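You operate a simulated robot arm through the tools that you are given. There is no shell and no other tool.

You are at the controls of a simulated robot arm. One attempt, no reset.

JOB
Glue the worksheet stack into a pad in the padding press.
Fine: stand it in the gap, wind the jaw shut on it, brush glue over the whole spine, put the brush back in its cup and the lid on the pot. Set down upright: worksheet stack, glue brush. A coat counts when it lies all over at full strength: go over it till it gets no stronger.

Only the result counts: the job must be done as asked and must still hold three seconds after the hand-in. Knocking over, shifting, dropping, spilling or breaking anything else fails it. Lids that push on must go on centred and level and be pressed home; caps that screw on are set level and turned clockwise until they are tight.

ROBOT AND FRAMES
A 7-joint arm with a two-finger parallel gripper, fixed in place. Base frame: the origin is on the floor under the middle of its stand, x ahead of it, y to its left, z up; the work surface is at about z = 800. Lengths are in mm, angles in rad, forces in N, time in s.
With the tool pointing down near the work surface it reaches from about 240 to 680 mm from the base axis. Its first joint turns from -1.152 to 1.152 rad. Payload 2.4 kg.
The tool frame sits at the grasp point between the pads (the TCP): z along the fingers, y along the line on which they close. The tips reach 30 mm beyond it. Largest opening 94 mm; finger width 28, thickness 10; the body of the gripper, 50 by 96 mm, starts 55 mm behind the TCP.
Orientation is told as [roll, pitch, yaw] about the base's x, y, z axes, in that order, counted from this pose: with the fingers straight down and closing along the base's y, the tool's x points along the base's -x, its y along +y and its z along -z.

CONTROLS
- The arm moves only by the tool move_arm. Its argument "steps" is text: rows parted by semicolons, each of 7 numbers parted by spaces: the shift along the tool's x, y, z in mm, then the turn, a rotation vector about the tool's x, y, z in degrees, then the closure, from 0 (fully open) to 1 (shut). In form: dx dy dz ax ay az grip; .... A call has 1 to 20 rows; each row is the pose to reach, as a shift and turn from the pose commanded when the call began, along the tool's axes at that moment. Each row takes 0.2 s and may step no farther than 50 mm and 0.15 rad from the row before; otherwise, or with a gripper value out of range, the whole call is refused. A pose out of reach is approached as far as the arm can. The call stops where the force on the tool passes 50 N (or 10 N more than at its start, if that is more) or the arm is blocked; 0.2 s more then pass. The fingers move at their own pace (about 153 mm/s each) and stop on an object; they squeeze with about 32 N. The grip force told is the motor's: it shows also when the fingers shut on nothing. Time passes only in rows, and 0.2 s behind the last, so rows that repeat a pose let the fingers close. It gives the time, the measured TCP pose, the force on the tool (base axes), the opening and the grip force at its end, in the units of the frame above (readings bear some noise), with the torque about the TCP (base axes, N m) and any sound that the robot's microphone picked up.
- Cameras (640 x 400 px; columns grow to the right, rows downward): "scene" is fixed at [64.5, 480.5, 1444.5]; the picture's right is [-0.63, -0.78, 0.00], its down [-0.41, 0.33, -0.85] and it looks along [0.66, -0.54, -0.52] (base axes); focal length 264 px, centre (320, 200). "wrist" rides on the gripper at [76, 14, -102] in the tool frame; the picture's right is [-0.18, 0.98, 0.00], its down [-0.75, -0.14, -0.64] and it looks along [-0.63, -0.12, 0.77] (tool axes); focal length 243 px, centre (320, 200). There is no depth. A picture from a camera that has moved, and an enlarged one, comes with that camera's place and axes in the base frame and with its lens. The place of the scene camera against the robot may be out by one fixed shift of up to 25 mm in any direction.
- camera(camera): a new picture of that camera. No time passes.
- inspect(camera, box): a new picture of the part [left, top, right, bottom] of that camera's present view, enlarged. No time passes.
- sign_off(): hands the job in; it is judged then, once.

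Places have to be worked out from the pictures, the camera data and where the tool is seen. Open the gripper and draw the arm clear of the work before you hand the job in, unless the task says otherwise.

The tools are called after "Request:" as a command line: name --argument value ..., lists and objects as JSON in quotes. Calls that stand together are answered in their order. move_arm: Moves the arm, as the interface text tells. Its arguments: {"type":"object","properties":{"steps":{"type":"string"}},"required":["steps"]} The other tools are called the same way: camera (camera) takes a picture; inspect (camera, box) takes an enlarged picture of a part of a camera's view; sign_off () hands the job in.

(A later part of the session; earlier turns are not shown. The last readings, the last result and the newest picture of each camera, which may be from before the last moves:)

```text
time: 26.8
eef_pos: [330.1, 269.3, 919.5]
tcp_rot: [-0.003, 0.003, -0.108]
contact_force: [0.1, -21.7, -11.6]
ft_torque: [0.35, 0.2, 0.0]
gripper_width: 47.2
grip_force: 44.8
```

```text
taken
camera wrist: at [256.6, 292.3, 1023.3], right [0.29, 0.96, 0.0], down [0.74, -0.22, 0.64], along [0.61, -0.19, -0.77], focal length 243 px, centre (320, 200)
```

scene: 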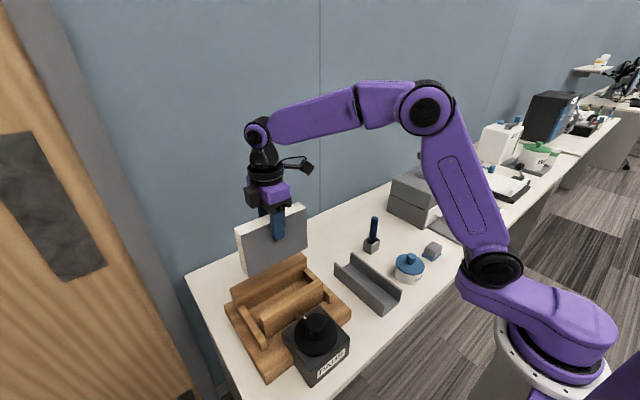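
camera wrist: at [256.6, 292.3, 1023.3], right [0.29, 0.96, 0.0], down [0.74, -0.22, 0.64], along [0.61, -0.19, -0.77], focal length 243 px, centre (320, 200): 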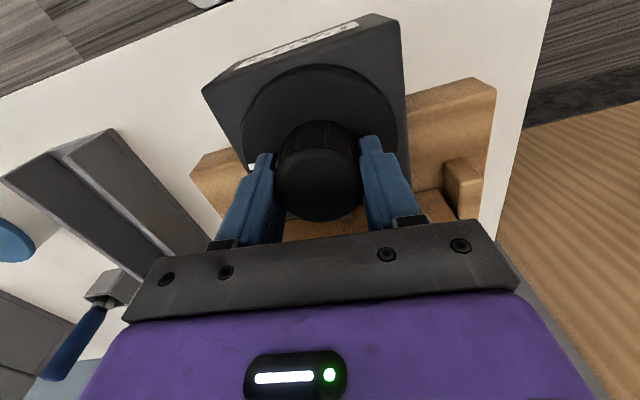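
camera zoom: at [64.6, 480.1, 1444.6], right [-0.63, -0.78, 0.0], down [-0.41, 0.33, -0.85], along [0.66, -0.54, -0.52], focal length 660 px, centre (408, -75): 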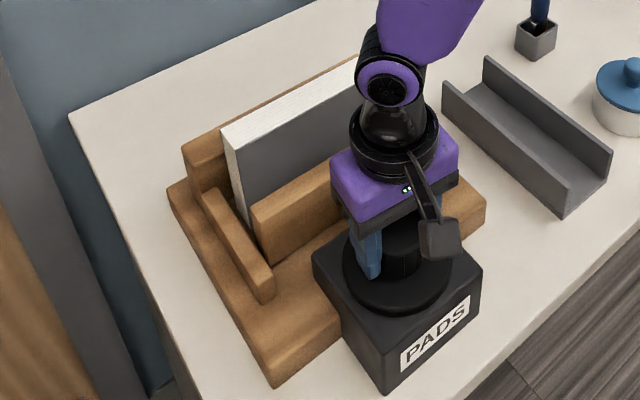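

96° of turning moved the jaw about 10 mm. I'll recentre by 1.5 mm in y and keep winding clockwise.

Request:
move_arm --steps "0 -1.5 0 0 0 0 0.7; 0 -1.5 0 0 0 8 0.7; 0 -1.5 0 0 0 16 0.7; 0 -1.5 0 0 0 24 0.7; 0 -1.5 0 0 0 32 0.7; 0 -1.5 0 0 0 40 0.7; 0 -1.5 0 0 0 48 0.7; 0 -1.5 0 0 0 56 0.7; 0 -1.5 0 0 0 56 0.7"

Request:
inspect --camera "scene" --box '[210, 230, 360, 390]'

Request:
camera --camera "wrist"

```text
time: 28.8
eef_pos: [330.6, 270.3, 919.0]
tcp_rot: [-0.002, -0.001, -1.084]
contact_force: [-8.2, -9.3, -19.7]
ft_torque: [0.38, -0.6, 0.0]
gripper_width: 47.0
grip_force: 44.8
```

```text
2.50 times, centred on (285, 310) of scene
camera zoom: at [64.4, 480.4, 1444.5], right [-0.63, -0.78, 0.0], down [-0.41, 0.33, -0.85], along [0.66, -0.54, -0.52], focal length 660 px, centre (408, -75)
```

zoom: 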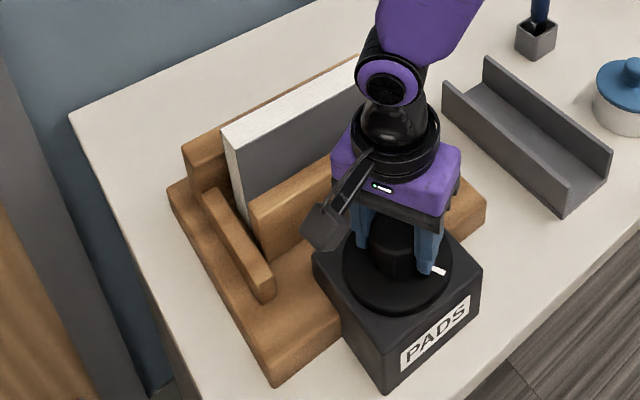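

```text
taken
camera wrist: at [307.2, 343.5, 1023.2], right [0.95, 0.3, 0.0], down [0.23, -0.73, 0.64], along [0.19, -0.61, -0.77], focal length 243 px, centre (320, 200)
```

wrist: 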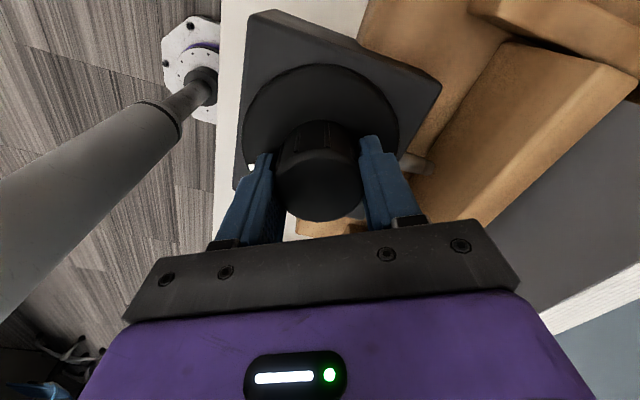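

The mark has rotated with the knob by about 152° and the jaw keeps advancing. I'll continue with a further 48° and relieve the small vertical load.

Request:
move_arm --steps "0 0 1 0 0 0 0.7; 0 0 1 0 0 8 0.7; 0 0 1 0 0 16 0.7; 0 0 1 0 0 24 0.7; 0 0 1 0 0 32 0.7; 0 0 1 0 0 40 0.7; 0 0 1 0 0 48 0.7; 0 0 1 0 0 48 0.7"

Request:
inspect --camera "scene" --box '[210, 230, 360, 390]'

```text
time: 30.6
eef_pos: [329.3, 269.7, 919.2]
tcp_rot: [0.0, -0.002, -1.921]
contact_force: [-19.6, -4.7, 33.4]
ft_torque: [-0.09, -0.18, -0.02]
gripper_width: 46.7
grip_force: 45.2
```

```text
2.50 times, centred on (285, 310) of scene
camera zoom: at [63.5, 480.1, 1444.7], right [-0.63, -0.78, 0.0], down [-0.41, 0.33, -0.85], along [0.66, -0.54, -0.52], focal length 660 px, centre (408, -75)
```

zoom: 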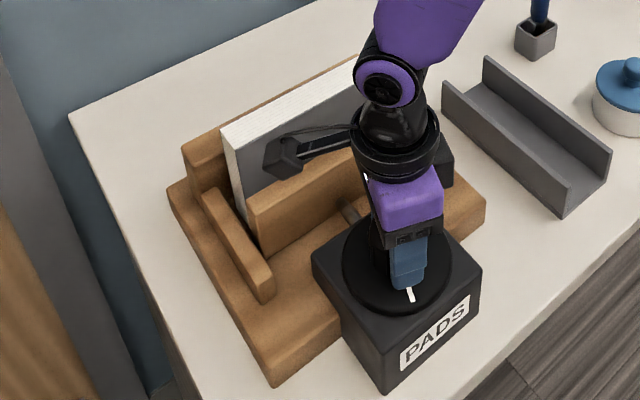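

The jaw has advanced about 19 mm over 200°. I'm near the wrist's comfortable range, so I'll open, lift slightly and rotate back for another grip.

Request:
move_arm --steps "0 0 -0.6 0 0 0 0.7; 0 0 -0.6 0 0 0 0.2; 0 0 -1 0 0 0 0; 0 0 -6 0 0 0 0; 0 0 -6 0 0 -8 0; 0 0 -6 0 0 -16 0; 0 0 -6 0 0 -24 0; 0 0 -6 0 0 -32 0; 0 0 -6 0 0 -40 0; 0 0 -6 0 0 -48 0; 0 0 -6 0 0 -56 0; 0 0 -6 0 0 -64 0; 0 0 -6 0 0 -72 0; 0 0 -6 0 0 -80 0; 0 0 -6 0 0 -88 0; 0 0 -6 0 0 -96 0; 0 0 -6 0 0 -104 0; 0 0 -6 0 0 -112 0; 0 0 -6 0 0 -120 0; 0 0 -6 0 0 -120 0"

Request:
camera --camera "wrist"

Request:
inspect --camera "scene" --box '[210, 230, 360, 390]'

```text
time: 34.8
eef_pos: [330.3, 269.5, 925.4]
tcp_rot: [-0.001, 0.0, 0.175]
contact_force: [0.4, 0.1, -0.2]
ft_torque: [0.03, -0.01, 0.01]
gripper_width: 94.0
grip_force: 0.1
```

```text
taken
camera wrist: at [253.2, 270.4, 1028.3], right [0.01, 1.0, 0.0], down [0.77, -0.01, 0.64], along [0.64, -0.01, -0.77], focal length 243 px, centre (320, 200)
```

wrist: 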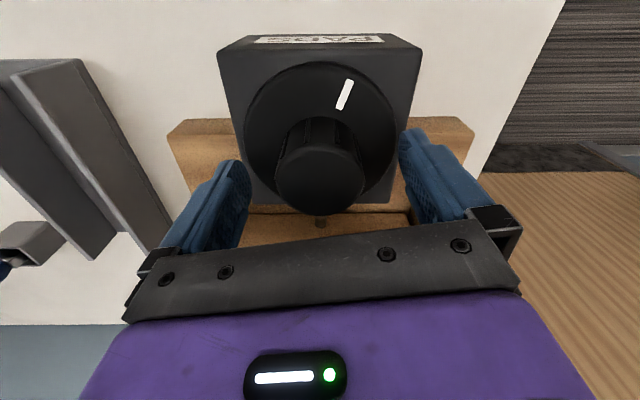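

```text
2.50 times, centred on (285, 310) of scene
camera zoom: at [64.5, 480.5, 1444.5], right [-0.63, -0.78, 0.0], down [-0.41, 0.33, -0.85], along [0.66, -0.54, -0.52], focal length 660 px, centre (408, -75)
```

zoom: 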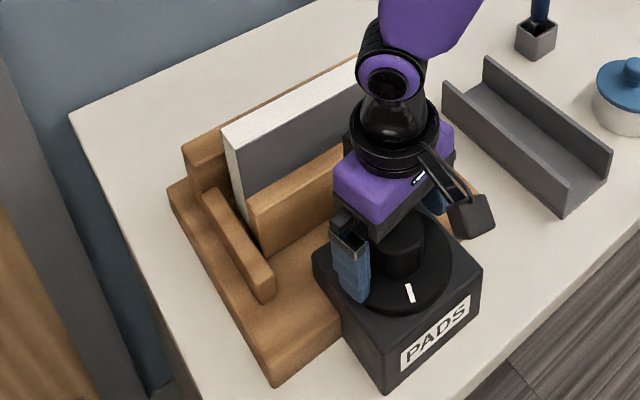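

The knob stayed put, with its mark at the new angle. I'll turn the open gripper back a further 83°, lower and re-grip.

Request:
move_arm --steps "0.8 0.1 0 0 0 -8.3 0; 0.8 0.1 0 0 0 -16.6 0; 0.8 0.1 0 0 0 -24.9 0; 0.8 0.1 0 0 0 -33.2 0; 0.8 0.1 0 0 0 -41.5 0; 0.8 0.1 0 0 0 -49.8 0; 0.8 0.1 0 0 0 -58.1 0; 0.8 0.1 0 0 0 -66.4 0; 0.8 0.1 0 0 0 -74.7 0; 0.8 0.1 0 0 0 -83 0; 0.8 0.1 5.5 0 0 -83 0; 0.8 0.1 5.5 0 0 -83 0.3; 0.8 0.1 5.5 0 0 -83 0.5; 0.8 0.1 5.5 0 0 -83 0.7; 0.8 0.1 5.5 0 0 -83 0.7"

Request:
camera --camera "wrist"

```text
time: 38.0
eef_pos: [330.1, 270.8, 919.6]
tcp_rot: [-0.001, 0.001, 1.624]
contact_force: [-5.3, 0.7, -0.3]
ft_torque: [-0.03, -0.01, 0.02]
gripper_width: 46.8
grip_force: 44.6
```

```text
taken
camera wrist: at [319.7, 192.9, 1022.8], right [-0.99, 0.13, 0.0], down [0.1, 0.76, 0.64], along [0.08, 0.64, -0.77], focal length 243 px, centre (320, 200)
```

wrist: 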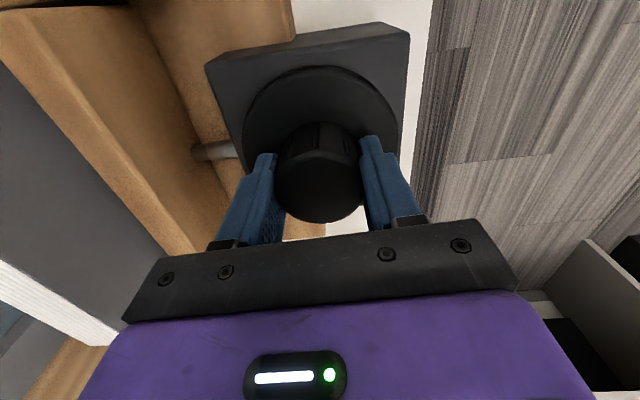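

The re-grip is clean, with little side force. I'll wind clockwise 96° and check the jaw and the torque.

Request:
move_arm --steps "0 0 0 0 0 8 0.7; 0 0 0 0 0 16 0.7; 0 0 0 0 0 24 0.7; 0 0 0 0 0 32 0.7; 0 0 0 0 0 40 0.7; 0 0 0 0 0 48 0.7; 0 0 0 0 0 56 0.7; 0 0 0 0 0 64 0.7; 0 0 0 0 0 72 0.7; 0 0 0 0 0 80 0.7; 0 0 0 0 0 88 0.7; 0 0 0 0 0 96 0.7; 0 0 0 0 0 96 0.7"

Request:
inspect --camera "scene" --box '[210, 230, 360, 390]'

Request:
camera --camera "wrist"

```text
time: 40.8
eef_pos: [330.1, 269.8, 919.0]
tcp_rot: [0.001, 0.0, -0.055]
contact_force: [-4.7, 1.7, -8.7]
ft_torque: [-0.31, 0.93, -0.02]
gripper_width: 46.9
grip_force: 45.0
```

```text
2.50 times, centred on (285, 310) of scene
camera zoom: at [64.4, 480.7, 1444.4], right [-0.63, -0.78, 0.0], down [-0.41, 0.33, -0.85], along [0.66, -0.54, -0.52], focal length 660 px, centre (408, -75)
```

zoom: 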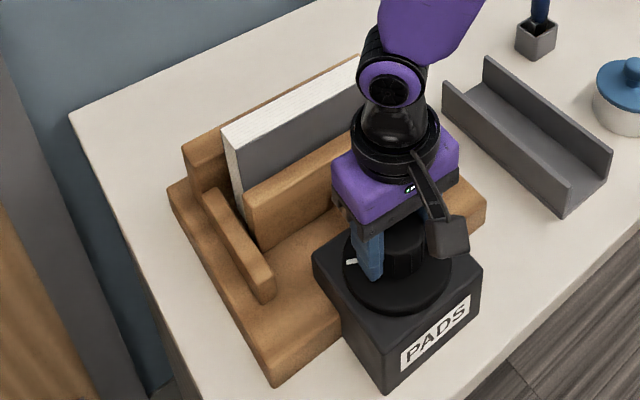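

```text
taken
camera wrist: at [254.6, 288.2, 1022.8], right [0.24, 0.97, 0.0], down [0.75, -0.18, 0.64], along [0.62, -0.15, -0.77], focal length 243 px, centre (320, 200)
```

wrist: 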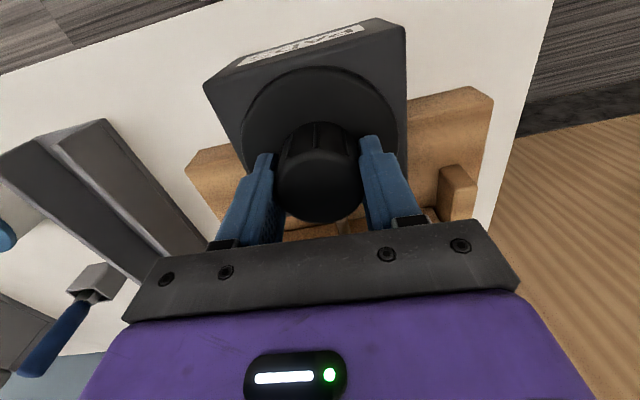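

The jaw is close to the stack now, and there's still no resistance torque. I'll continue with another 48° and look again.

Request:
move_arm --steps "0 0 0.1 0 0 8 0.7; 0 0 0 0 0 16 0.7; 0 0 0 0 0 24 0.7; 0 0 0 0 0 32 0.7; 0 0 0 0 0 40 0.7; 0 0 0 0 0 48 0.7; 0 0 0 0 0 48 0.7"

Request:
inspect --camera "scene" --box '[210, 230, 360, 390]'

```text
time: 42.4
eef_pos: [330.8, 269.6, 920.0]
tcp_rot: [0.001, 0.001, -0.891]
contact_force: [-9.1, -0.1, -7.9]
ft_torque: [0.27, -0.11, -0.03]
gripper_width: 46.7
grip_force: 45.3
```

```text
2.50 times, centred on (285, 310) of scene
camera zoom: at [64.3, 480.7, 1444.4], right [-0.63, -0.78, 0.0], down [-0.41, 0.33, -0.85], along [0.66, -0.54, -0.52], focal length 660 px, centre (408, -75)
```

zoom: 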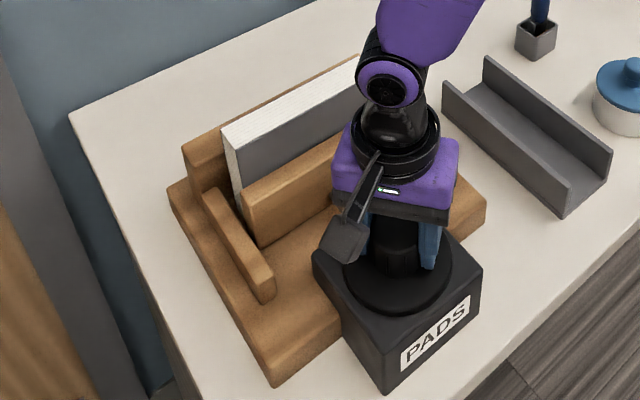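

Still advancing freely. Another 48°.

Request:
move_arm --steps "0 0 0 0 0 8 0.7; 0 0 0 0 0 16 0.7; 0 0 0 0 0 24 0.7; 0 0 0 0 0 32 0.7; 0 0 0 0 0 40 0.7; 0 0 0 0 0 48 0.7; 0 0 0 0 0 54 0.7; 0 0 0 0 0 54 0.7"

Request:
inspect --camera "scene" --box '[210, 230, 360, 390]'

Request:
camera --camera "wrist"

```text
time: 44.2
eef_pos: [330.4, 270.8, 918.8]
tcp_rot: [0.0, 0.0, -1.835]
contact_force: [-6.7, 4.5, -9.9]
ft_torque: [-0.1, -0.16, -0.01]
gripper_width: 47.0
grip_force: 44.5
```

```text
2.50 times, centred on (285, 310) of scene
camera zoom: at [64.4, 480.8, 1444.4], right [-0.63, -0.78, 0.0], down [-0.41, 0.33, -0.85], along [0.66, -0.54, -0.52], focal length 660 px, centre (408, -75)
```

zoom: 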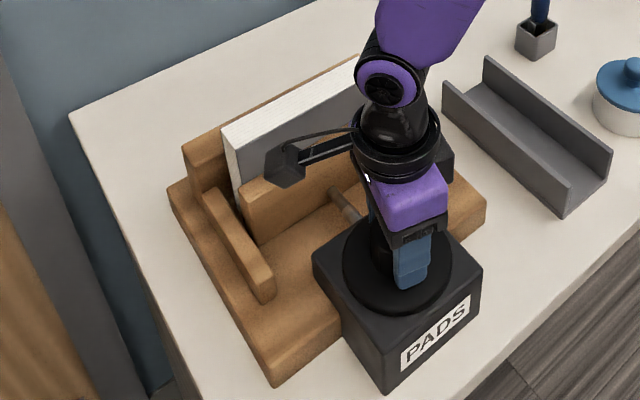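

```text
taken
camera wrist: at [363.5, 339.6, 1022.8], right [0.9, -0.43, 0.0], down [-0.33, -0.69, 0.64], along [-0.28, -0.58, -0.77], focal length 243 px, centre (320, 200)
```

wrist: 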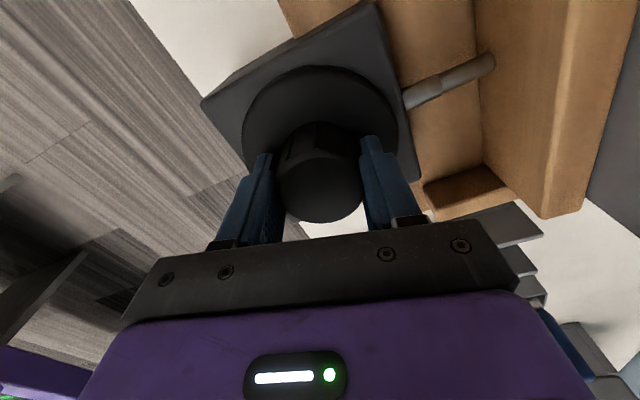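

The jaw has moved on and appears nearly at the stack. I'll release, lift slightly and rotate back for a third grip.

Request:
move_arm --steps "0 0 0 0 0 0 0.2; 0 0 -1 0 0 0 0; 0 0 -6 0 0 0 0; 0 0 -6 0 0 -8.3 0; 0 0 -6 0 0 -16.6 0; 0 0 -6 0 0 -24.9 0; 0 0 -6 0 0 -33.2 0; 0 0 -6 0 0 -41.5 0; 0 0 -6 0 0 -49.8 0; 0 0 -6 0 0 -58.1 0; 0 0 -6 0 0 -66.4 0; 0 0 -6 0 0 -74.7 0; 0 0 -6 0 0 -83 0; 0 0 -6 0 0 -91.3 0; 0 0 -6 0 0 -99.6 0; 0 0 -6 0 0 -107.9 0; 0 0 -6 0 0 -116.2 0; 0 0 -6 0 0 -124.5 0; 0 0 -6 0 0 -132.8 0; 0 0 -6 0 0 -132.8 0"

Request:
inspect --camera "scene" --box '[210, 230, 360, 390]'

Request:
camera --camera "wrist"

```text
time: 48.4
eef_pos: [330.4, 269.5, 925.3]
tcp_rot: [0.0, 0.0, 0.487]
contact_force: [-0.4, 0.0, -0.4]
ft_torque: [0.01, -0.01, 0.0]
gripper_width: 93.8
grip_force: 0.1
```

```text
2.50 times, centred on (285, 310) of scene
camera zoom: at [64.5, 480.5, 1444.5], right [-0.63, -0.78, 0.0], down [-0.41, 0.33, -0.85], along [0.66, -0.54, -0.52], focal length 660 px, centre (408, -75)
```

zoom: 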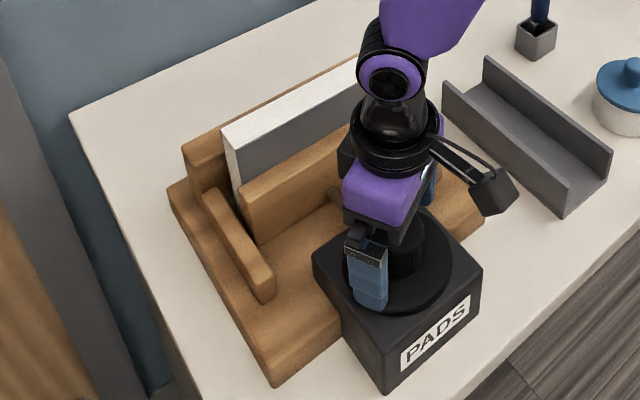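

```text
taken
camera wrist: at [256.2, 246.7, 1028.8], right [-0.3, 0.95, 0.0], down [0.73, 0.23, 0.64], along [0.61, 0.19, -0.77], focal length 243 px, centre (320, 200)
```

wrist: 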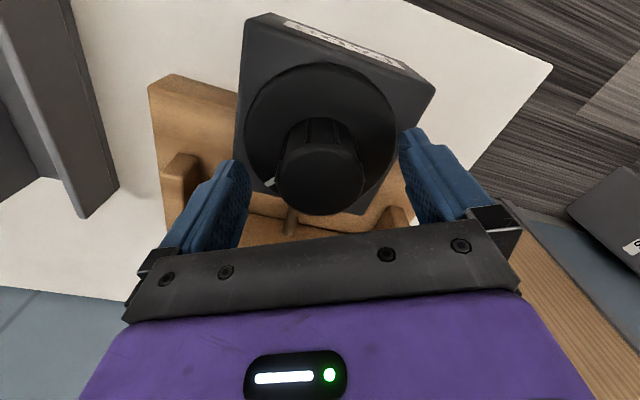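

Request:
move_arm --steps "0 0 0 0 0 -8.3 0; 0 0 0 0 0 -16.6 0; 0 0 0 0 0 -24.9 0; 0 0 0 0 0 -33.2 0; 0 0 0 0 0 -41.5 0; 0 0 0 0 0 -49.8 0; 0 0 0 0 0 -58.1 0; 0 0 0 0 0 -64 0; 0 0 5.5 0 0 -64 0; 0 0 5.5 0 0 -64 0.3; 0 0 5.5 0 0 -64 0.5; 0 0 5.5 0 0 -64 0.7; 0 0 5.5 0 0 -64 0.7"

Request:
camera --camera "wrist"

```text
time: 51.2
eef_pos: [329.9, 270.6, 920.3]
tcp_rot: [0.0, 0.0, 1.602]
contact_force: [-0.8, 1.2, -1.0]
ft_torque: [0.21, 0.01, 0.01]
gripper_width: 47.7
grip_force: 45.5
```

```text
taken
camera wrist: at [318.0, 192.9, 1023.4], right [-0.99, 0.15, 0.0], down [0.12, 0.76, 0.64], along [0.1, 0.63, -0.77], focal length 243 px, centre (320, 200)
```

wrist: 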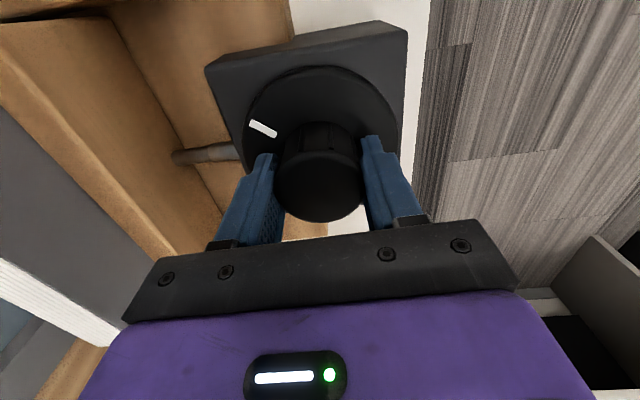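

Gripped again with almost no side load. I'll wind in 48° blocks and check the torque and the jaw after each.

Request:
move_arm --steps "0 0 0 0 0 8 0.7; 0 0 0 0 0 16 0.7; 0 0 0 0 0 24 0.7; 0 0 0 0 0 32 0.7; 0 0 0 0 0 40 0.7; 0 0 0 0 0 48 0.7; 0 0 0 0 0 48 0.7"

Request:
inspect --camera "scene" --box '[210, 230, 360, 390]'

```text
time: 52.8
eef_pos: [329.3, 270.1, 920.6]
tcp_rot: [-0.002, 0.003, 0.76]
contact_force: [-5.3, 1.4, -5.0]
ft_torque: [0.97, 0.19, -0.02]
gripper_width: 47.6
grip_force: 45.3
```

```text
2.50 times, centred on (285, 310) of scene
camera zoom: at [64.4, 480.6, 1444.5], right [-0.63, -0.78, 0.0], down [-0.41, 0.33, -0.85], along [0.66, -0.54, -0.52], focal length 660 px, centre (408, -75)
```

zoom: 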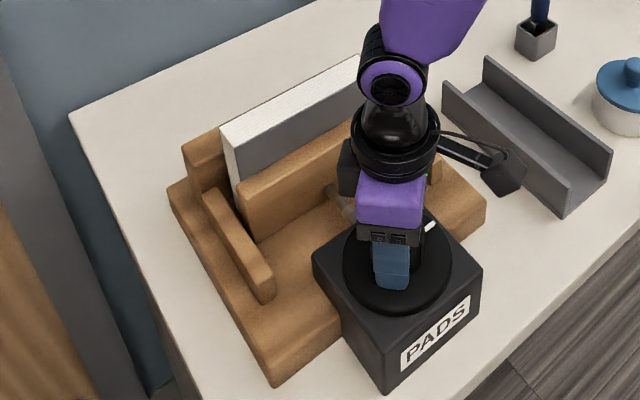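

The stack's top edge has shifted slightly, so the jaw is now pushing it. I'll continue in smaller steps.

Request:
move_arm --steps "0 0 0 0 0 6 0.7; 0 0 0 0 0 12 0.7; 0 0 0 0 0 18 0.7; 0 0 0 0 0 24 0.7; 0 0 0 0 0 24 0.7"

Request:
inspect --camera "scene" --box '[210, 230, 310, 340]'

Request:
camera --camera "wrist"

```text
time: 54.0
eef_pos: [329.0, 269.3, 919.2]
tcp_rot: [0.0, 0.0, 0.343]
contact_force: [-6.5, 5.0, 2.8]
ft_torque: [0.15, 1.29, -0.02]
gripper_width: 47.7
grip_force: 45.0
```

```text
3.64 times, centred on (260, 285) of scene
camera zoom: at [64.3, 480.6, 1444.4], right [-0.63, -0.78, 0.0], down [-0.41, 0.33, -0.85], along [0.66, -0.54, -0.52], focal length 960 px, centre (538, -109)
```

zoom: 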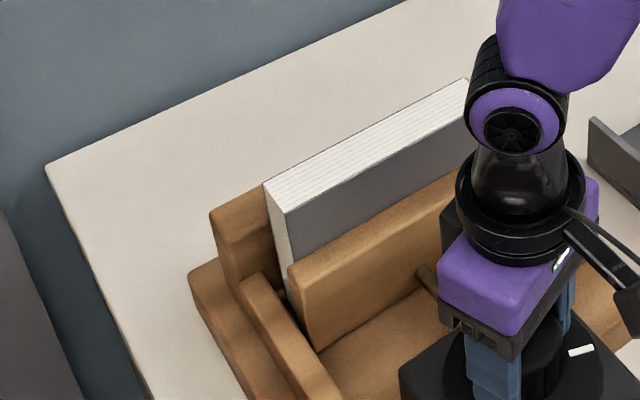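

```text
taken
camera wrist: at [253.2, 257.4, 1023.4], right [-0.16, 0.99, 0.0], down [0.76, 0.12, 0.64], along [0.63, 0.1, -0.77], focal length 243 px, centre (320, 200)
```

wrist: 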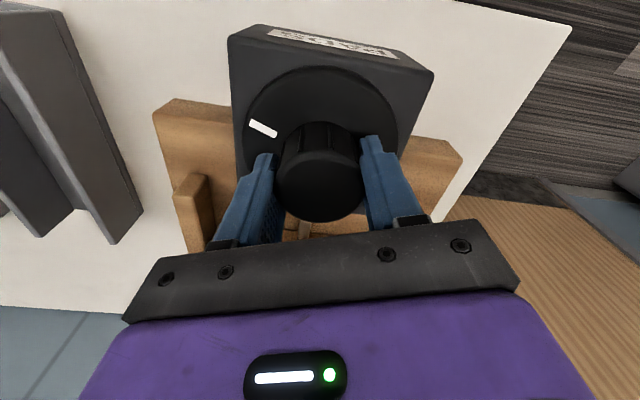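

The mark holds its place relative to the gripper, so there's no slip. Continuing another 48°.

Request:
move_arm --steps "0 0 0 0 0 6 0.7; 0 0 0 0 0 12 0.7; 0 0 0 0 0 18 0.7; 0 0 0 0 0 24 0.7; 0 0 0 0 0 24 0.7"

Request:
inspect --camera "scene" --box '[210, 230, 310, 340]'

Request:
move_arm --steps "0 0 0 0 0 6 0.7; 0 0 0 0 0 12 0.7; 0 0 0 0 0 18 0.7; 0 0 0 0 0 24 0.7; 0 0 0 0 0 24 0.7"

Request:
inspect --camera "scene" --box '[210, 230, 310, 340]'

Request:
camera --camera "wrist"

```text
time: 55.2
eef_pos: [327.8, 270.2, 920.7]
tcp_rot: [-0.001, 0.0, -0.074]
contact_force: [-11.6, -2.4, 13.8]
ft_torque: [0.44, 0.21, 0.01]
gripper_width: 47.8
grip_force: 44.9
```

```text
3.64 times, centred on (260, 285) of scene
camera zoom: at [64.0, 480.4, 1444.5], right [-0.63, -0.78, 0.0], down [-0.41, 0.33, -0.85], along [0.66, -0.54, -0.52], focal length 960 px, centre (538, -109)
```

zoom: 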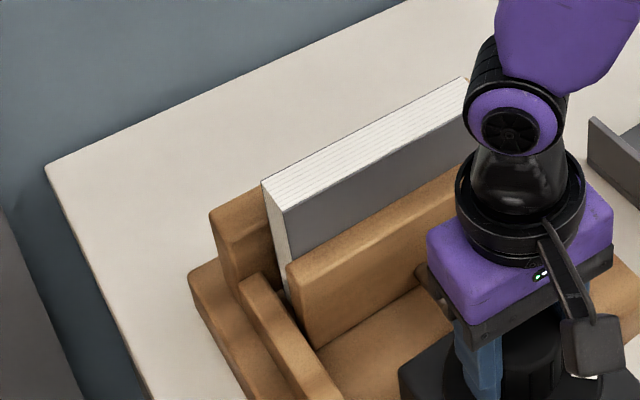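

```text
time: 56.4
eef_pos: [328.8, 270.3, 921.1]
tcp_rot: [0.0, 0.001, -0.493]
contact_force: [-5.9, 3.4, 8.0]
ft_torque: [-0.58, 0.3, -0.02]
gripper_width: 47.6
grip_force: 45.3
```

```text
3.64 times, centred on (260, 285) of scene
camera zoom: at [64.2, 480.6, 1444.5], right [-0.63, -0.78, 0.0], down [-0.41, 0.33, -0.85], along [0.66, -0.54, -0.52], focal length 960 px, centre (538, -109)
```

zoom: 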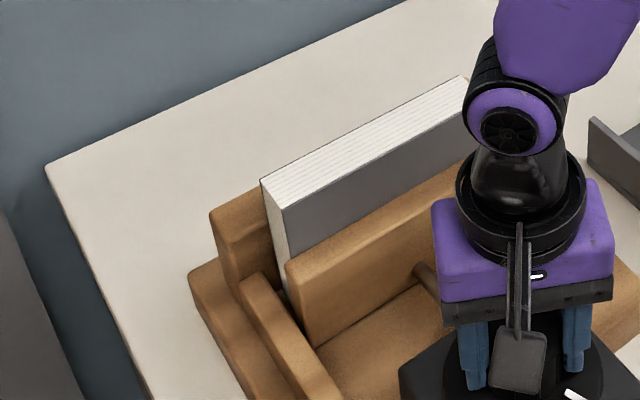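

```text
taken
camera wrist: at [269.4, 318.5, 1023.3], right [0.63, 0.78, 0.0], down [0.6, -0.48, 0.64], along [0.5, -0.4, -0.77], focal length 243 px, centre (320, 200)
```

wrist: 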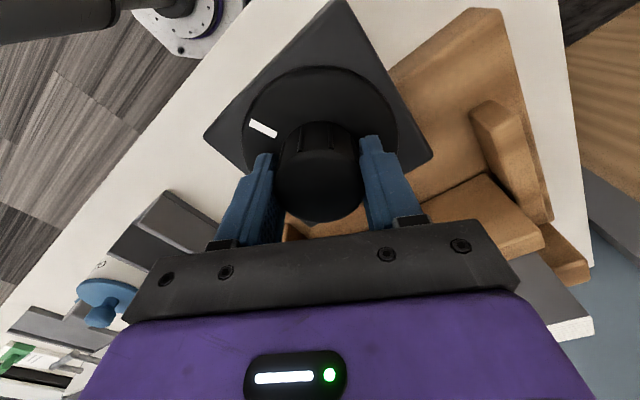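

The jaw and stack still move together, about 2 mm per 24°. Continuing in 24° steps.

Request:
move_arm --steps "0 0 0 0 0 6 0.7; 0 0 0 0 0 12 0.7; 0 0 0 0 0 18 0.7; 0 0 0 0 0 24 0.7; 0 0 0 0 0 24 0.7"

Request:
move_arm --steps "0 0 0 0 0 6 0.7; 0 0 0 0 0 12 0.7; 0 0 0 0 0 18 0.7; 0 0 0 0 0 24 0.7; 0 0 0 0 0 24 0.7"

Request:
inspect --camera "scene" --box '[210, 230, 310, 340]'

Request:
camera --camera "wrist"

```text
time: 57.6
eef_pos: [330.7, 270.0, 920.7]
tcp_rot: [-0.001, -0.001, -0.914]
contact_force: [-4.8, -1.9, 0.1]
ft_torque: [0.18, -0.74, 0.92]
gripper_width: 47.7
grip_force: 45.0
```

```text
time: 58.8
eef_pos: [329.9, 270.0, 920.2]
tcp_rot: [0.0, 0.0, -1.332]
contact_force: [-3.1, -1.9, -2.3]
ft_torque: [-0.31, -0.37, 0.93]
gripper_width: 47.8
grip_force: 44.9
```

```text
3.64 times, centred on (260, 285) of scene
camera zoom: at [64.4, 480.5, 1444.5], right [-0.63, -0.78, 0.0], down [-0.41, 0.33, -0.85], along [0.66, -0.54, -0.52], focal length 960 px, centre (538, -109)
```

zoom: 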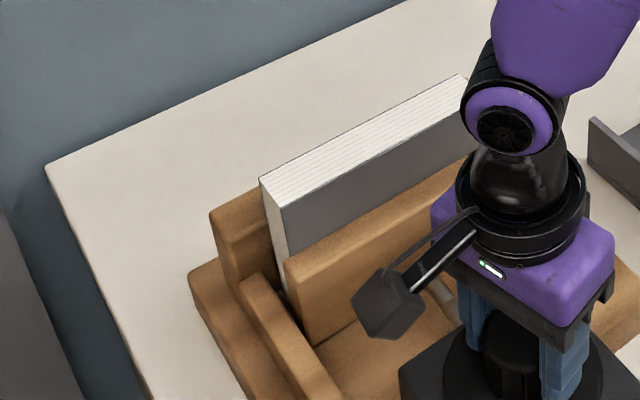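

```text
taken
camera wrist: at [325.7, 347.2, 1023.5], right [1.0, 0.05, 0.0], down [0.04, -0.77, 0.64], along [0.03, -0.64, -0.77], focal length 243 px, centre (320, 200)
```

wrist: 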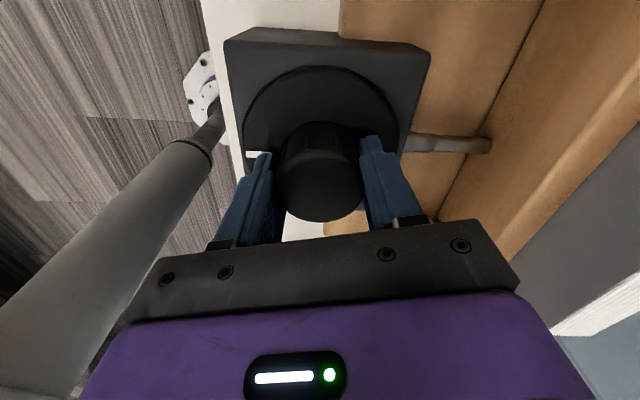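

The z torque rose to 0.93 N·m and the mark has now slipped relative to the fingers, so the jaw is clamped tight. I'll release the knob, rise, and check that it holds.

Request:
move_arm --steps "0 0 0 0 0 0 0.3; 0 0 0 0 0 0 0; 0 0 -10 0 0 0 0; 0 0 -40 0 0 0 0; 0 0 -80 0 0 0 0; 0 0 -120 0 0 0 0; 0 0 -160 0 0 0 0; 0 0 -160 0 0 0 0"

Request:
camera --camera "wrist"

Request:
inspect --camera "scene" --box '[210, 220, 360, 370]'

```text
time: 60.6
eef_pos: [330.5, 269.8, 1079.9]
tcp_rot: [-0.001, 0.0, -1.33]
contact_force: [0.4, 0.5, -1.2]
ft_torque: [0.0, -0.01, -0.02]
gripper_width: 94.0
grip_force: 0.0
```

```text
taken
camera wrist: at [325.9, 346.9, 1183.4], right [1.0, 0.06, 0.0], down [0.04, -0.77, 0.64], along [0.04, -0.64, -0.77], focal length 243 px, centre (320, 200)
```

wrist: 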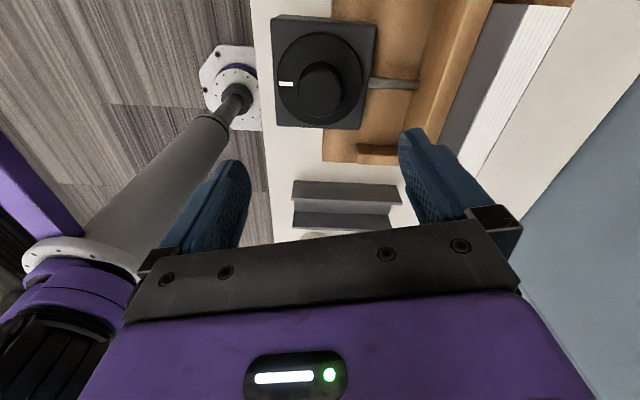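

```text
2.67 times, centred on (285, 295) of scene
camera zoom: at [64.4, 480.5, 1444.5], right [-0.63, -0.78, 0.0], down [-0.41, 0.33, -0.85], along [0.66, -0.54, -0.52], focal length 704 px, centre (413, -53)
```

zoom: 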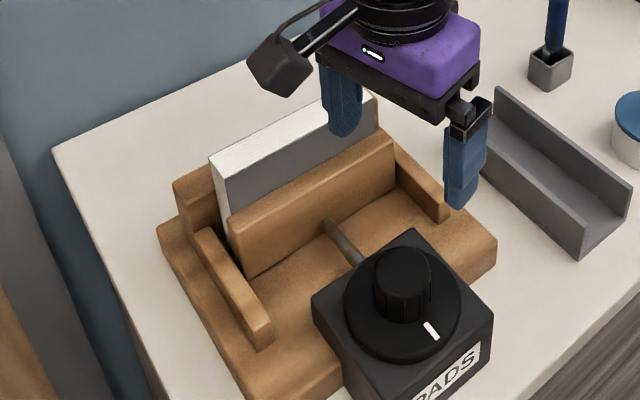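

The jaw is tight against the stack and the mark stays put after release. I'll return the wrist to yaw 0 and look at the clamped stack from above.

Request:
move_arm --steps "-2 9 -4 0 0 -7.6 0; -4 18 -8 0 0 -15.2 0; -6 26 -12 0 0 -22.8 0; -8 35 -16 0 0 -30.4 0; -10.7 44 -20 0 0 -38 0; -13 53 -24 0 0 -45.6 0; -15 61 -28 0 0 -53.2 0; -17 70 -32 0 0 -60.8 0; -19 79 -36 0 0 -68.4 0; -21.4 87.4 -40 0 0 -76.2 0; -21.4 87.4 -40 0 0 -76.2 0"

Request:
camera --camera "wrist"

Request:
inspect --camera "wrist" --box '[200, 20, 460, 200]'

```text
time: 63.0
eef_pos: [421.0, 269.8, 1119.5]
tcp_rot: [-0.001, -0.001, 0.002]
contact_force: [1.1, 0.4, -0.5]
ft_torque: [0.03, -0.02, 0.01]
gripper_width: 94.1
grip_force: 0.0
```

```text
taken
camera wrist: at [343.9, 283.6, 1223.2], right [0.18, 0.98, 0.0], down [0.75, -0.14, 0.64], along [0.63, -0.12, -0.77], focal length 243 px, centre (320, 200)
```

wrist: 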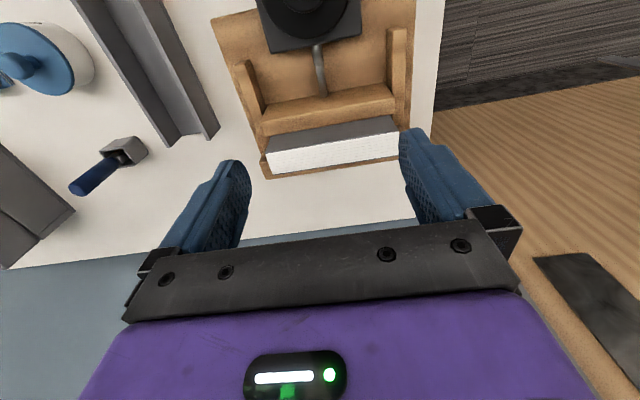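

```text
2.22 times, centred on (330, 110) of wrist
camera zoom: at [343.9, 283.6, 1223.2], right [0.18, 0.98, 0.0], down [0.75, -0.14, 0.64], along [0.63, -0.12, -0.77], focal length 539 px, centre (298, 400)
```

zoom: 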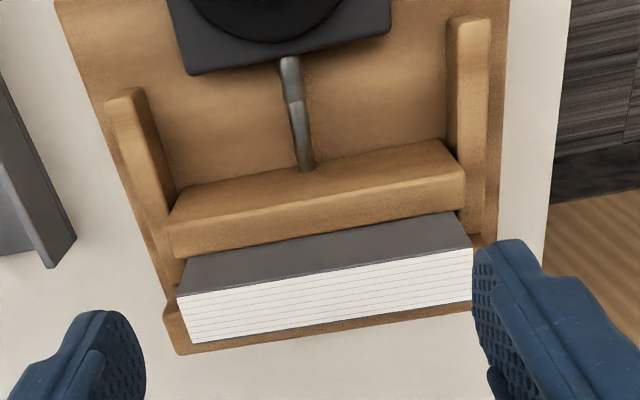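

The stack is clamped square, with its spine at x≈476–510, y≈191–351 and z≈956. Now I'll travel over to the glue pot at height to measure the lid and its knob.

Request:
move_arm --steps "8 -40 4 0 0 0 0; 16 -80 10 0 0 0 0; 24 -122 16 0 0 0 0; 32 -164 24 0 0 0 0; 40 -207 32 0 0 0 0; 48 -250 41 0 0 0 0; 56 -293 50 0 0 0 0; 66 -337 60 0 0 0 0; 76 -380 70 0 0 0 0; 76 -380 70 0 0 0 0"

Request:
camera --camera "wrist"

Request:
inspect --camera "wrist" --box '[210, 0, 430, 160]'

Request:
inspect --camera "scene" --box '[340, 200, 460, 310]'

```text
time: 65.2
eef_pos: [342.1, -111.1, 1050.7]
tcp_rot: [-0.002, 0.001, 0.0]
contact_force: [-0.1, -0.5, 0.2]
ft_torque: [-0.01, 0.02, 0.0]
gripper_width: 93.8
grip_force: 0.1
```

```text
taken
camera wrist: at [266.3, -97.3, 1153.9], right [0.18, 0.98, 0.0], down [0.75, -0.14, 0.64], along [0.63, -0.12, -0.77], focal length 243 px, centre (320, 200)
```

wrist: 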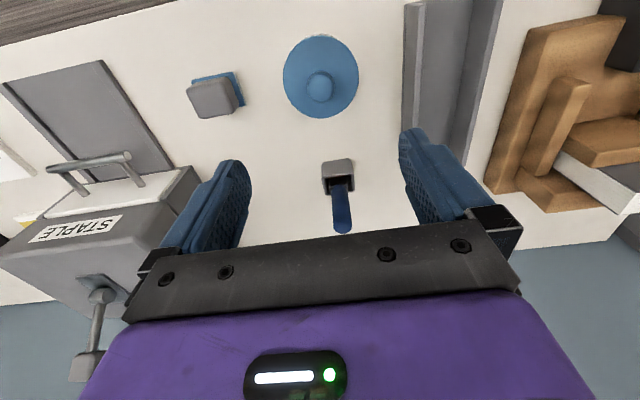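

```text
2.50 times, centred on (320, 80) of wrist
camera zoom: at [266.3, -97.3, 1153.9], right [0.18, 0.98, 0.0], down [0.75, -0.14, 0.64], along [0.63, -0.12, -0.77], focal length 606 px, centre (320, 500)
```

zoom: 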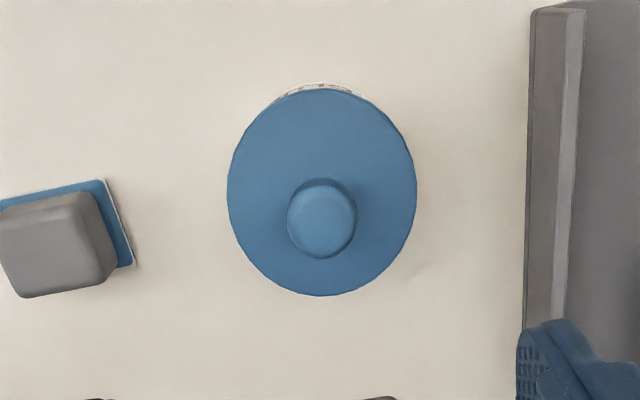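

```text
3.64 times, centred on (400, 255) of scene
camera zoom: at [64.5, 480.5, 1444.5], right [-0.63, -0.78, 0.0], down [-0.41, 0.33, -0.85], along [0.66, -0.54, -0.52], focal length 960 px, centre (29, 0)
```

zoom: 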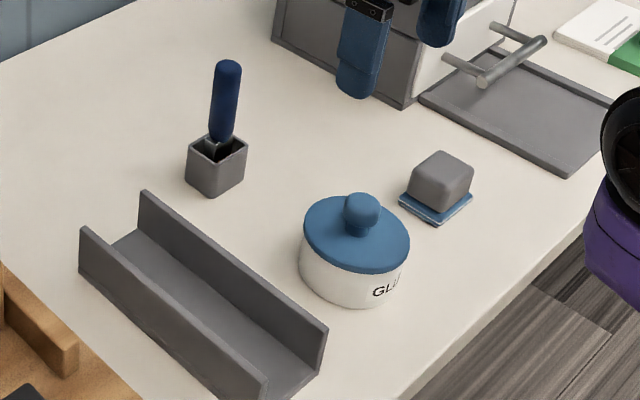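

The lid disc is centred at about (341,-110), its top at z≈849. The knob ball is 30 mm across with its centre at z≈874. I'll descend so the tips stay about 4 mm above the disc and grip the ball.

Request:
move_arm --steps "1 1 45 0 0 0 0; 1 1 90 0 0 0 0; 1 1 130 0 0 0 0; 1 1 155 0 0 0 0; 1 1 166 0 0 0 0; 1 1 166 0 0 0 0"

Request:
camera --camera "wrist"

Request:
inspect --camera "scene" --box '[370, 200, 470, 300]'

```text
time: 66.6
eef_pos: [343.0, -107.9, 884.7]
tcp_rot: [0.0, 0.0, 0.0]
contact_force: [0.0, 0.3, -0.4]
ft_torque: [-0.03, -0.02, -0.01]
gripper_width: 94.1
grip_force: 0.0
```

```text
taken
camera wrist: at [266.8, -94.5, 987.8], right [0.18, 0.98, 0.0], down [0.75, -0.14, 0.64], along [0.63, -0.12, -0.77], focal length 243 px, centre (320, 200)
```

wrist: 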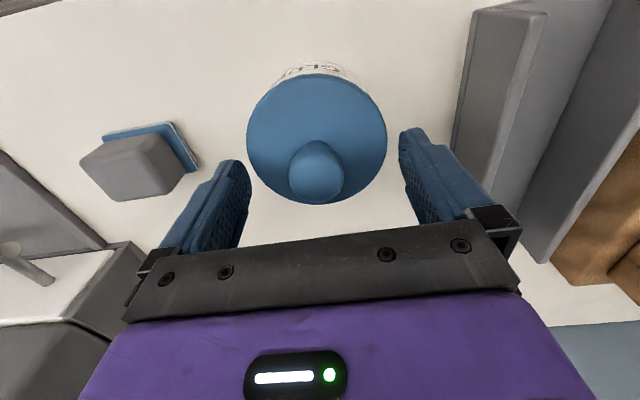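

```text
4.00 times, centred on (420, 250) of scene
camera zoom: at [64.5, 480.5, 1444.5], right [-0.63, -0.78, 0.0], down [-0.41, 0.33, -0.85], along [0.66, -0.54, -0.52], focal length 1056 px, centre (-80, 0)
```

zoom: 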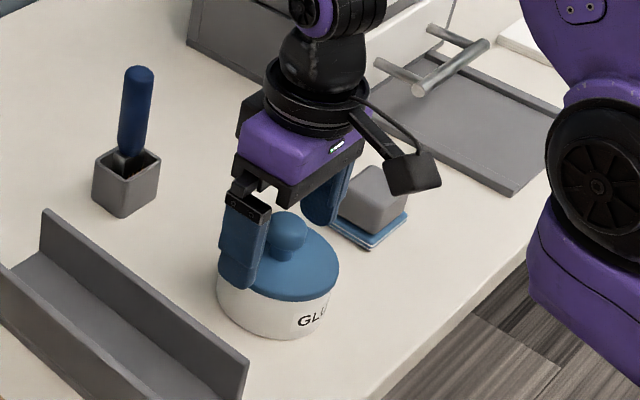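

The lid centre reads about 2 mm nearer in x and 1–2 mm toward −y of the TCP. I'll correct that, raise 2 mm to keep the tips off the disc, and close on the ball.

Request:
move_arm --steps "2 -1.3 -2 0 0 0 0; 2 -1.3 -2 0 0 0 0.3; 2 -1.3 -2 0 0 0 0.5; 2 -1.3 -2 0 0 0 0.7; 2 -1.3 -2 0 0 0 0.9; 2 -1.3 -2 0 0 0 0.9"

Request:
camera --camera "wrist"

```text
time: 68.0
eef_pos: [339.7, -110.0, 887.5]
tcp_rot: [0.001, 0.002, -0.001]
contact_force: [0.1, -0.4, -0.5]
ft_torque: [-0.01, -0.02, -0.05]
gripper_width: 28.7
grip_force: 32.4
heard: snap
```

```text
taken
camera wrist: at [264.5, -96.1, 989.7], right [0.18, 0.98, 0.0], down [0.75, -0.14, 0.64], along [0.63, -0.12, -0.77], focal length 243 px, centre (320, 200)
```

wrist: 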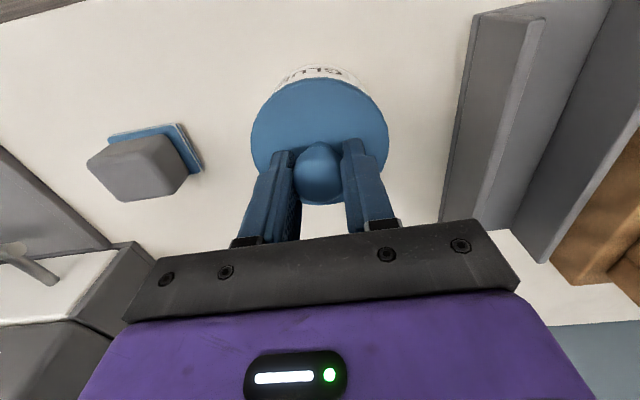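

The gripper holds the ball at 28.7 mm and I heard a snap, probably the lid coming free. I'll lift slowly.

Request:
move_arm --steps "0 0 -3 0 0 0 0.9; 0 0 -8 0 0 0 0.9; 0 0 -15 0 0 0 0.9; 0 0 -30 0 0 0 0.9; 0 0 -50 0 0 0 0.9; 0 0 -80 0 0 0 0.9; 0 0 -100 0 0 0 0.9; 0 0 -100 0 0 0 0.9"

Request:
camera --camera "wrist"

Request:
inspect --camera "scene" --box '[340, 180, 480, 310]'

```text
time: 69.8
eef_pos: [341.0, -110.4, 985.9]
tcp_rot: [0.001, -0.001, 0.0]
contact_force: [0.7, -0.2, -0.8]
ft_torque: [-0.01, 0.01, -0.01]
gripper_width: 28.7
grip_force: 31.6
```

```text
taken
camera wrist: at [264.7, -95.8, 1088.8], right [0.18, 0.98, 0.0], down [0.75, -0.14, 0.64], along [0.63, -0.12, -0.77], focal length 243 px, centre (320, 200)
```

wrist: 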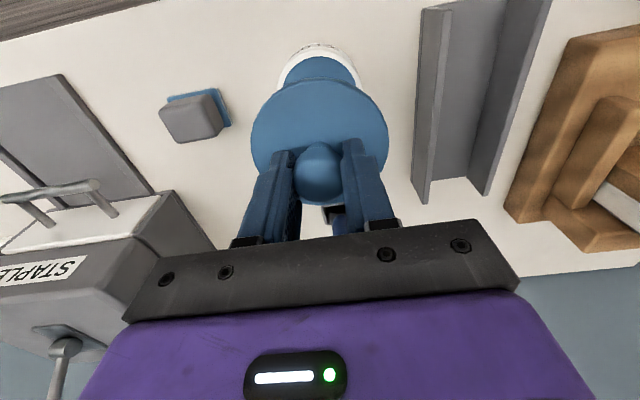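

```text
3.08 times, centred on (410, 245) of scene
camera zoom: at [64.5, 480.6, 1444.5], right [-0.63, -0.78, 0.0], down [-0.41, 0.33, -0.85], along [0.66, -0.54, -0.52], focal length 813 px, centre (43, 62)
```

zoom: 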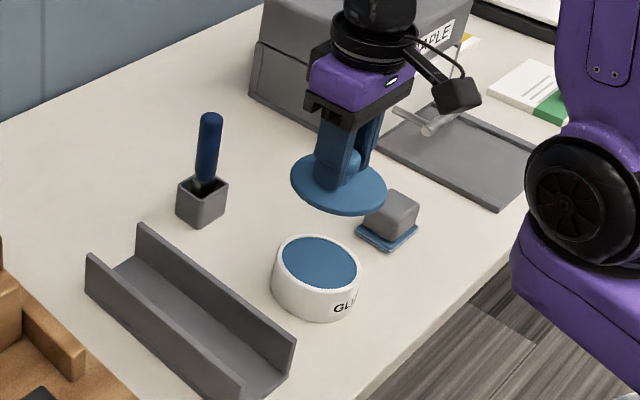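

The lid is off and blue glue shows in the pot. I'll carry the lid to the empty patch of table near (545,-40) and lower it partway.

Request:
move_arm --steps "-40 14 0 0 0 0 0.9; -80 28 0 0 0 0 0.9; -120 42 0 0 0 0 0.9; -160 56 0 0 0 0 0.9; -204 70 0 0 0 0 0.9; -204 70 30 0 0 0 0.9; -204 70 70 0 0 0 0.9; -204 70 110 0 0 0 0.9; -204 70 110 0 0 0 0.9"

Request:
camera --camera "wrist"

Request:
inspect --camera "scene" --box '[320, 180, 460, 310]'

```text
time: 71.8
eef_pos: [544.5, -40.2, 875.7]
tcp_rot: [-0.001, -0.001, 0.001]
contact_force: [-1.0, 0.3, -0.7]
ft_torque: [0.06, 0.0, -0.04]
gripper_width: 28.7
grip_force: 32.2
```

```text
taken
camera wrist: at [468.7, -26.2, 979.1], right [0.18, 0.98, 0.0], down [0.75, -0.14, 0.64], along [0.63, -0.12, -0.77], focal length 243 px, centre (320, 200)
```

wrist: 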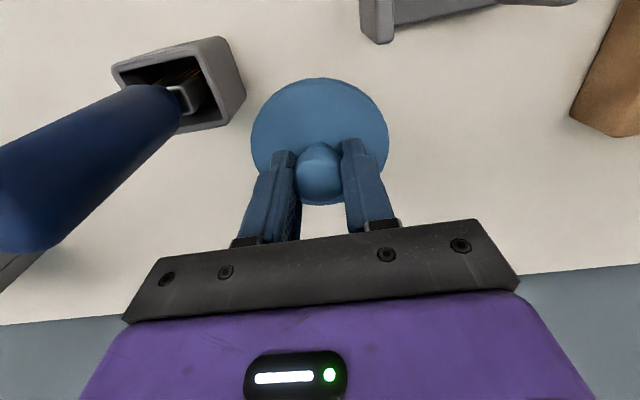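

```text
3.08 times, centred on (390, 245) of scene
camera zoom: at [64.5, 480.6, 1444.5], right [-0.63, -0.78, 0.0], down [-0.41, 0.33, -0.85], along [0.66, -0.54, -0.52], focal length 813 px, centre (105, 62)
```

zoom: 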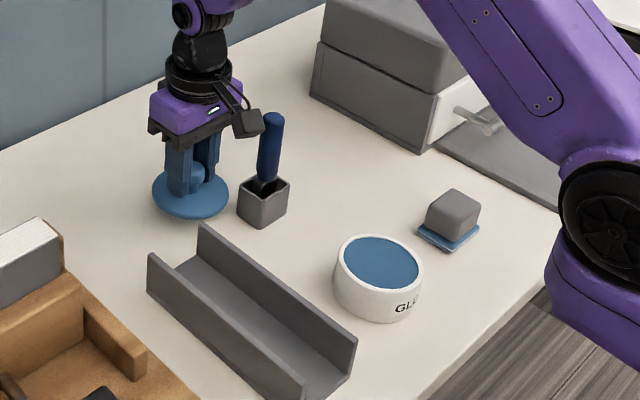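

The spot is clear, with the cup and rack well away. I'll keep lowering in small increments until the lid touches the table.

Request:
move_arm --steps "0 0 6 0 0 0 0.9; 0 0 12 0 0 0 0.9; 0 0 18 0 0 0 0.9; 0 0 22 0 0 0 0.9; 0 0 22 0 0 0 0.9"

Request:
inspect --camera "scene" --box '[330, 200, 430, 290]'

```text
time: 73.0
eef_pos: [545.3, -40.0, 853.0]
tcp_rot: [-0.001, 0.0, 0.001]
contact_force: [-0.5, 0.0, -1.0]
ft_torque: [-0.02, 0.0, 0.05]
gripper_width: 28.8
grip_force: 32.0
```

```text
4.44 times, centred on (380, 245) of scene
camera zoom: at [64.5, 480.5, 1444.5], right [-0.63, -0.78, 0.0], down [-0.41, 0.33, -0.85], along [0.66, -0.54, -0.52], focal length 1174 px, centre (53, 0)
```

zoom: 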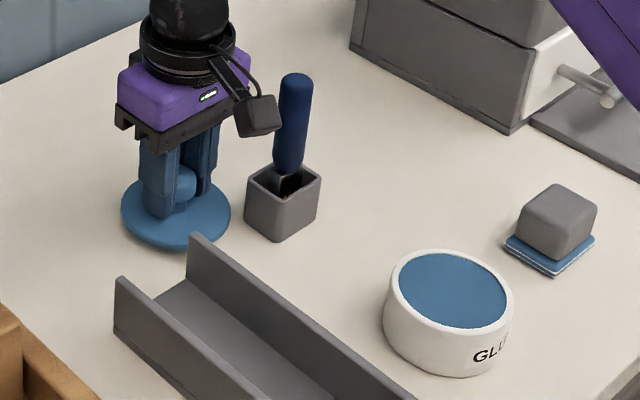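

Request:
move_arm --steps "0 0 2 0 0 0 0.9; 0 0 4 0 0 0 0.9; 0 0 4 0 0 0 0.9"

Request:
move_arm --steps "0 0 2 0 0 0 0.9; 0 0 4 0 0 0 0.9; 0 0 4 0 0 0 0.9"

```text
time: 73.8
eef_pos: [544.7, -40.5, 850.9]
tcp_rot: [0.002, 0.0, 0.0]
contact_force: [0.2, 0.6, 0.0]
ft_torque: [-0.01, -0.01, -0.01]
gripper_width: 28.7
grip_force: 31.4
```

```text
time: 74.6
eef_pos: [544.7, -40.1, 845.8]
tcp_rot: [0.001, 0.0, 0.0]
contact_force: [-0.7, 0.9, -0.9]
ft_torque: [0.0, 0.03, -0.01]
gripper_width: 28.9
grip_force: 32.5
```

There's no contact yet at TCP z≈846. I'll continue down in 3–4 mm steps.

Request:
move_arm --steps "0 0 1.5 0 0 0 0.9; 0 0 3 0 0 0 0.9; 0 0 3 0 0 0 0.9"

```text
time: 75.4
eef_pos: [545.7, -40.6, 844.0]
tcp_rot: [-0.001, 0.001, 0.0]
contact_force: [0.8, 0.7, -0.8]
ft_torque: [0.0, -0.01, 0.05]
gripper_width: 28.6
grip_force: 32.1
```

No contact yet at about 843; another 3 mm down.

Request:
move_arm --steps "0 0 1.5 0 0 0 0.9; 0 0 3 0 0 0 0.9; 0 0 3 0 0 0 0.9"

Request:
inspect --camera "scene" --box '[330, 200, 430, 290]'

```text
time: 76.2
eef_pos: [545.3, -39.7, 840.8]
tcp_rot: [-0.001, -0.002, 0.0]
contact_force: [-4.5, 0.8, 16.3]
ft_torque: [0.06, 0.21, -0.03]
gripper_width: 28.8
grip_force: 31.6
```

```text
4.44 times, centred on (380, 245) of scene
camera zoom: at [64.0, 480.6, 1444.5], right [-0.63, -0.78, 0.0], down [-0.41, 0.33, -0.85], along [0.66, -0.54, -0.52], focal length 1174 px, centre (53, 0)
```

zoom: 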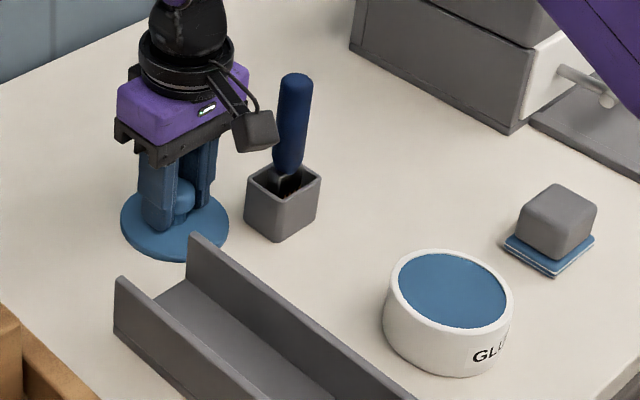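

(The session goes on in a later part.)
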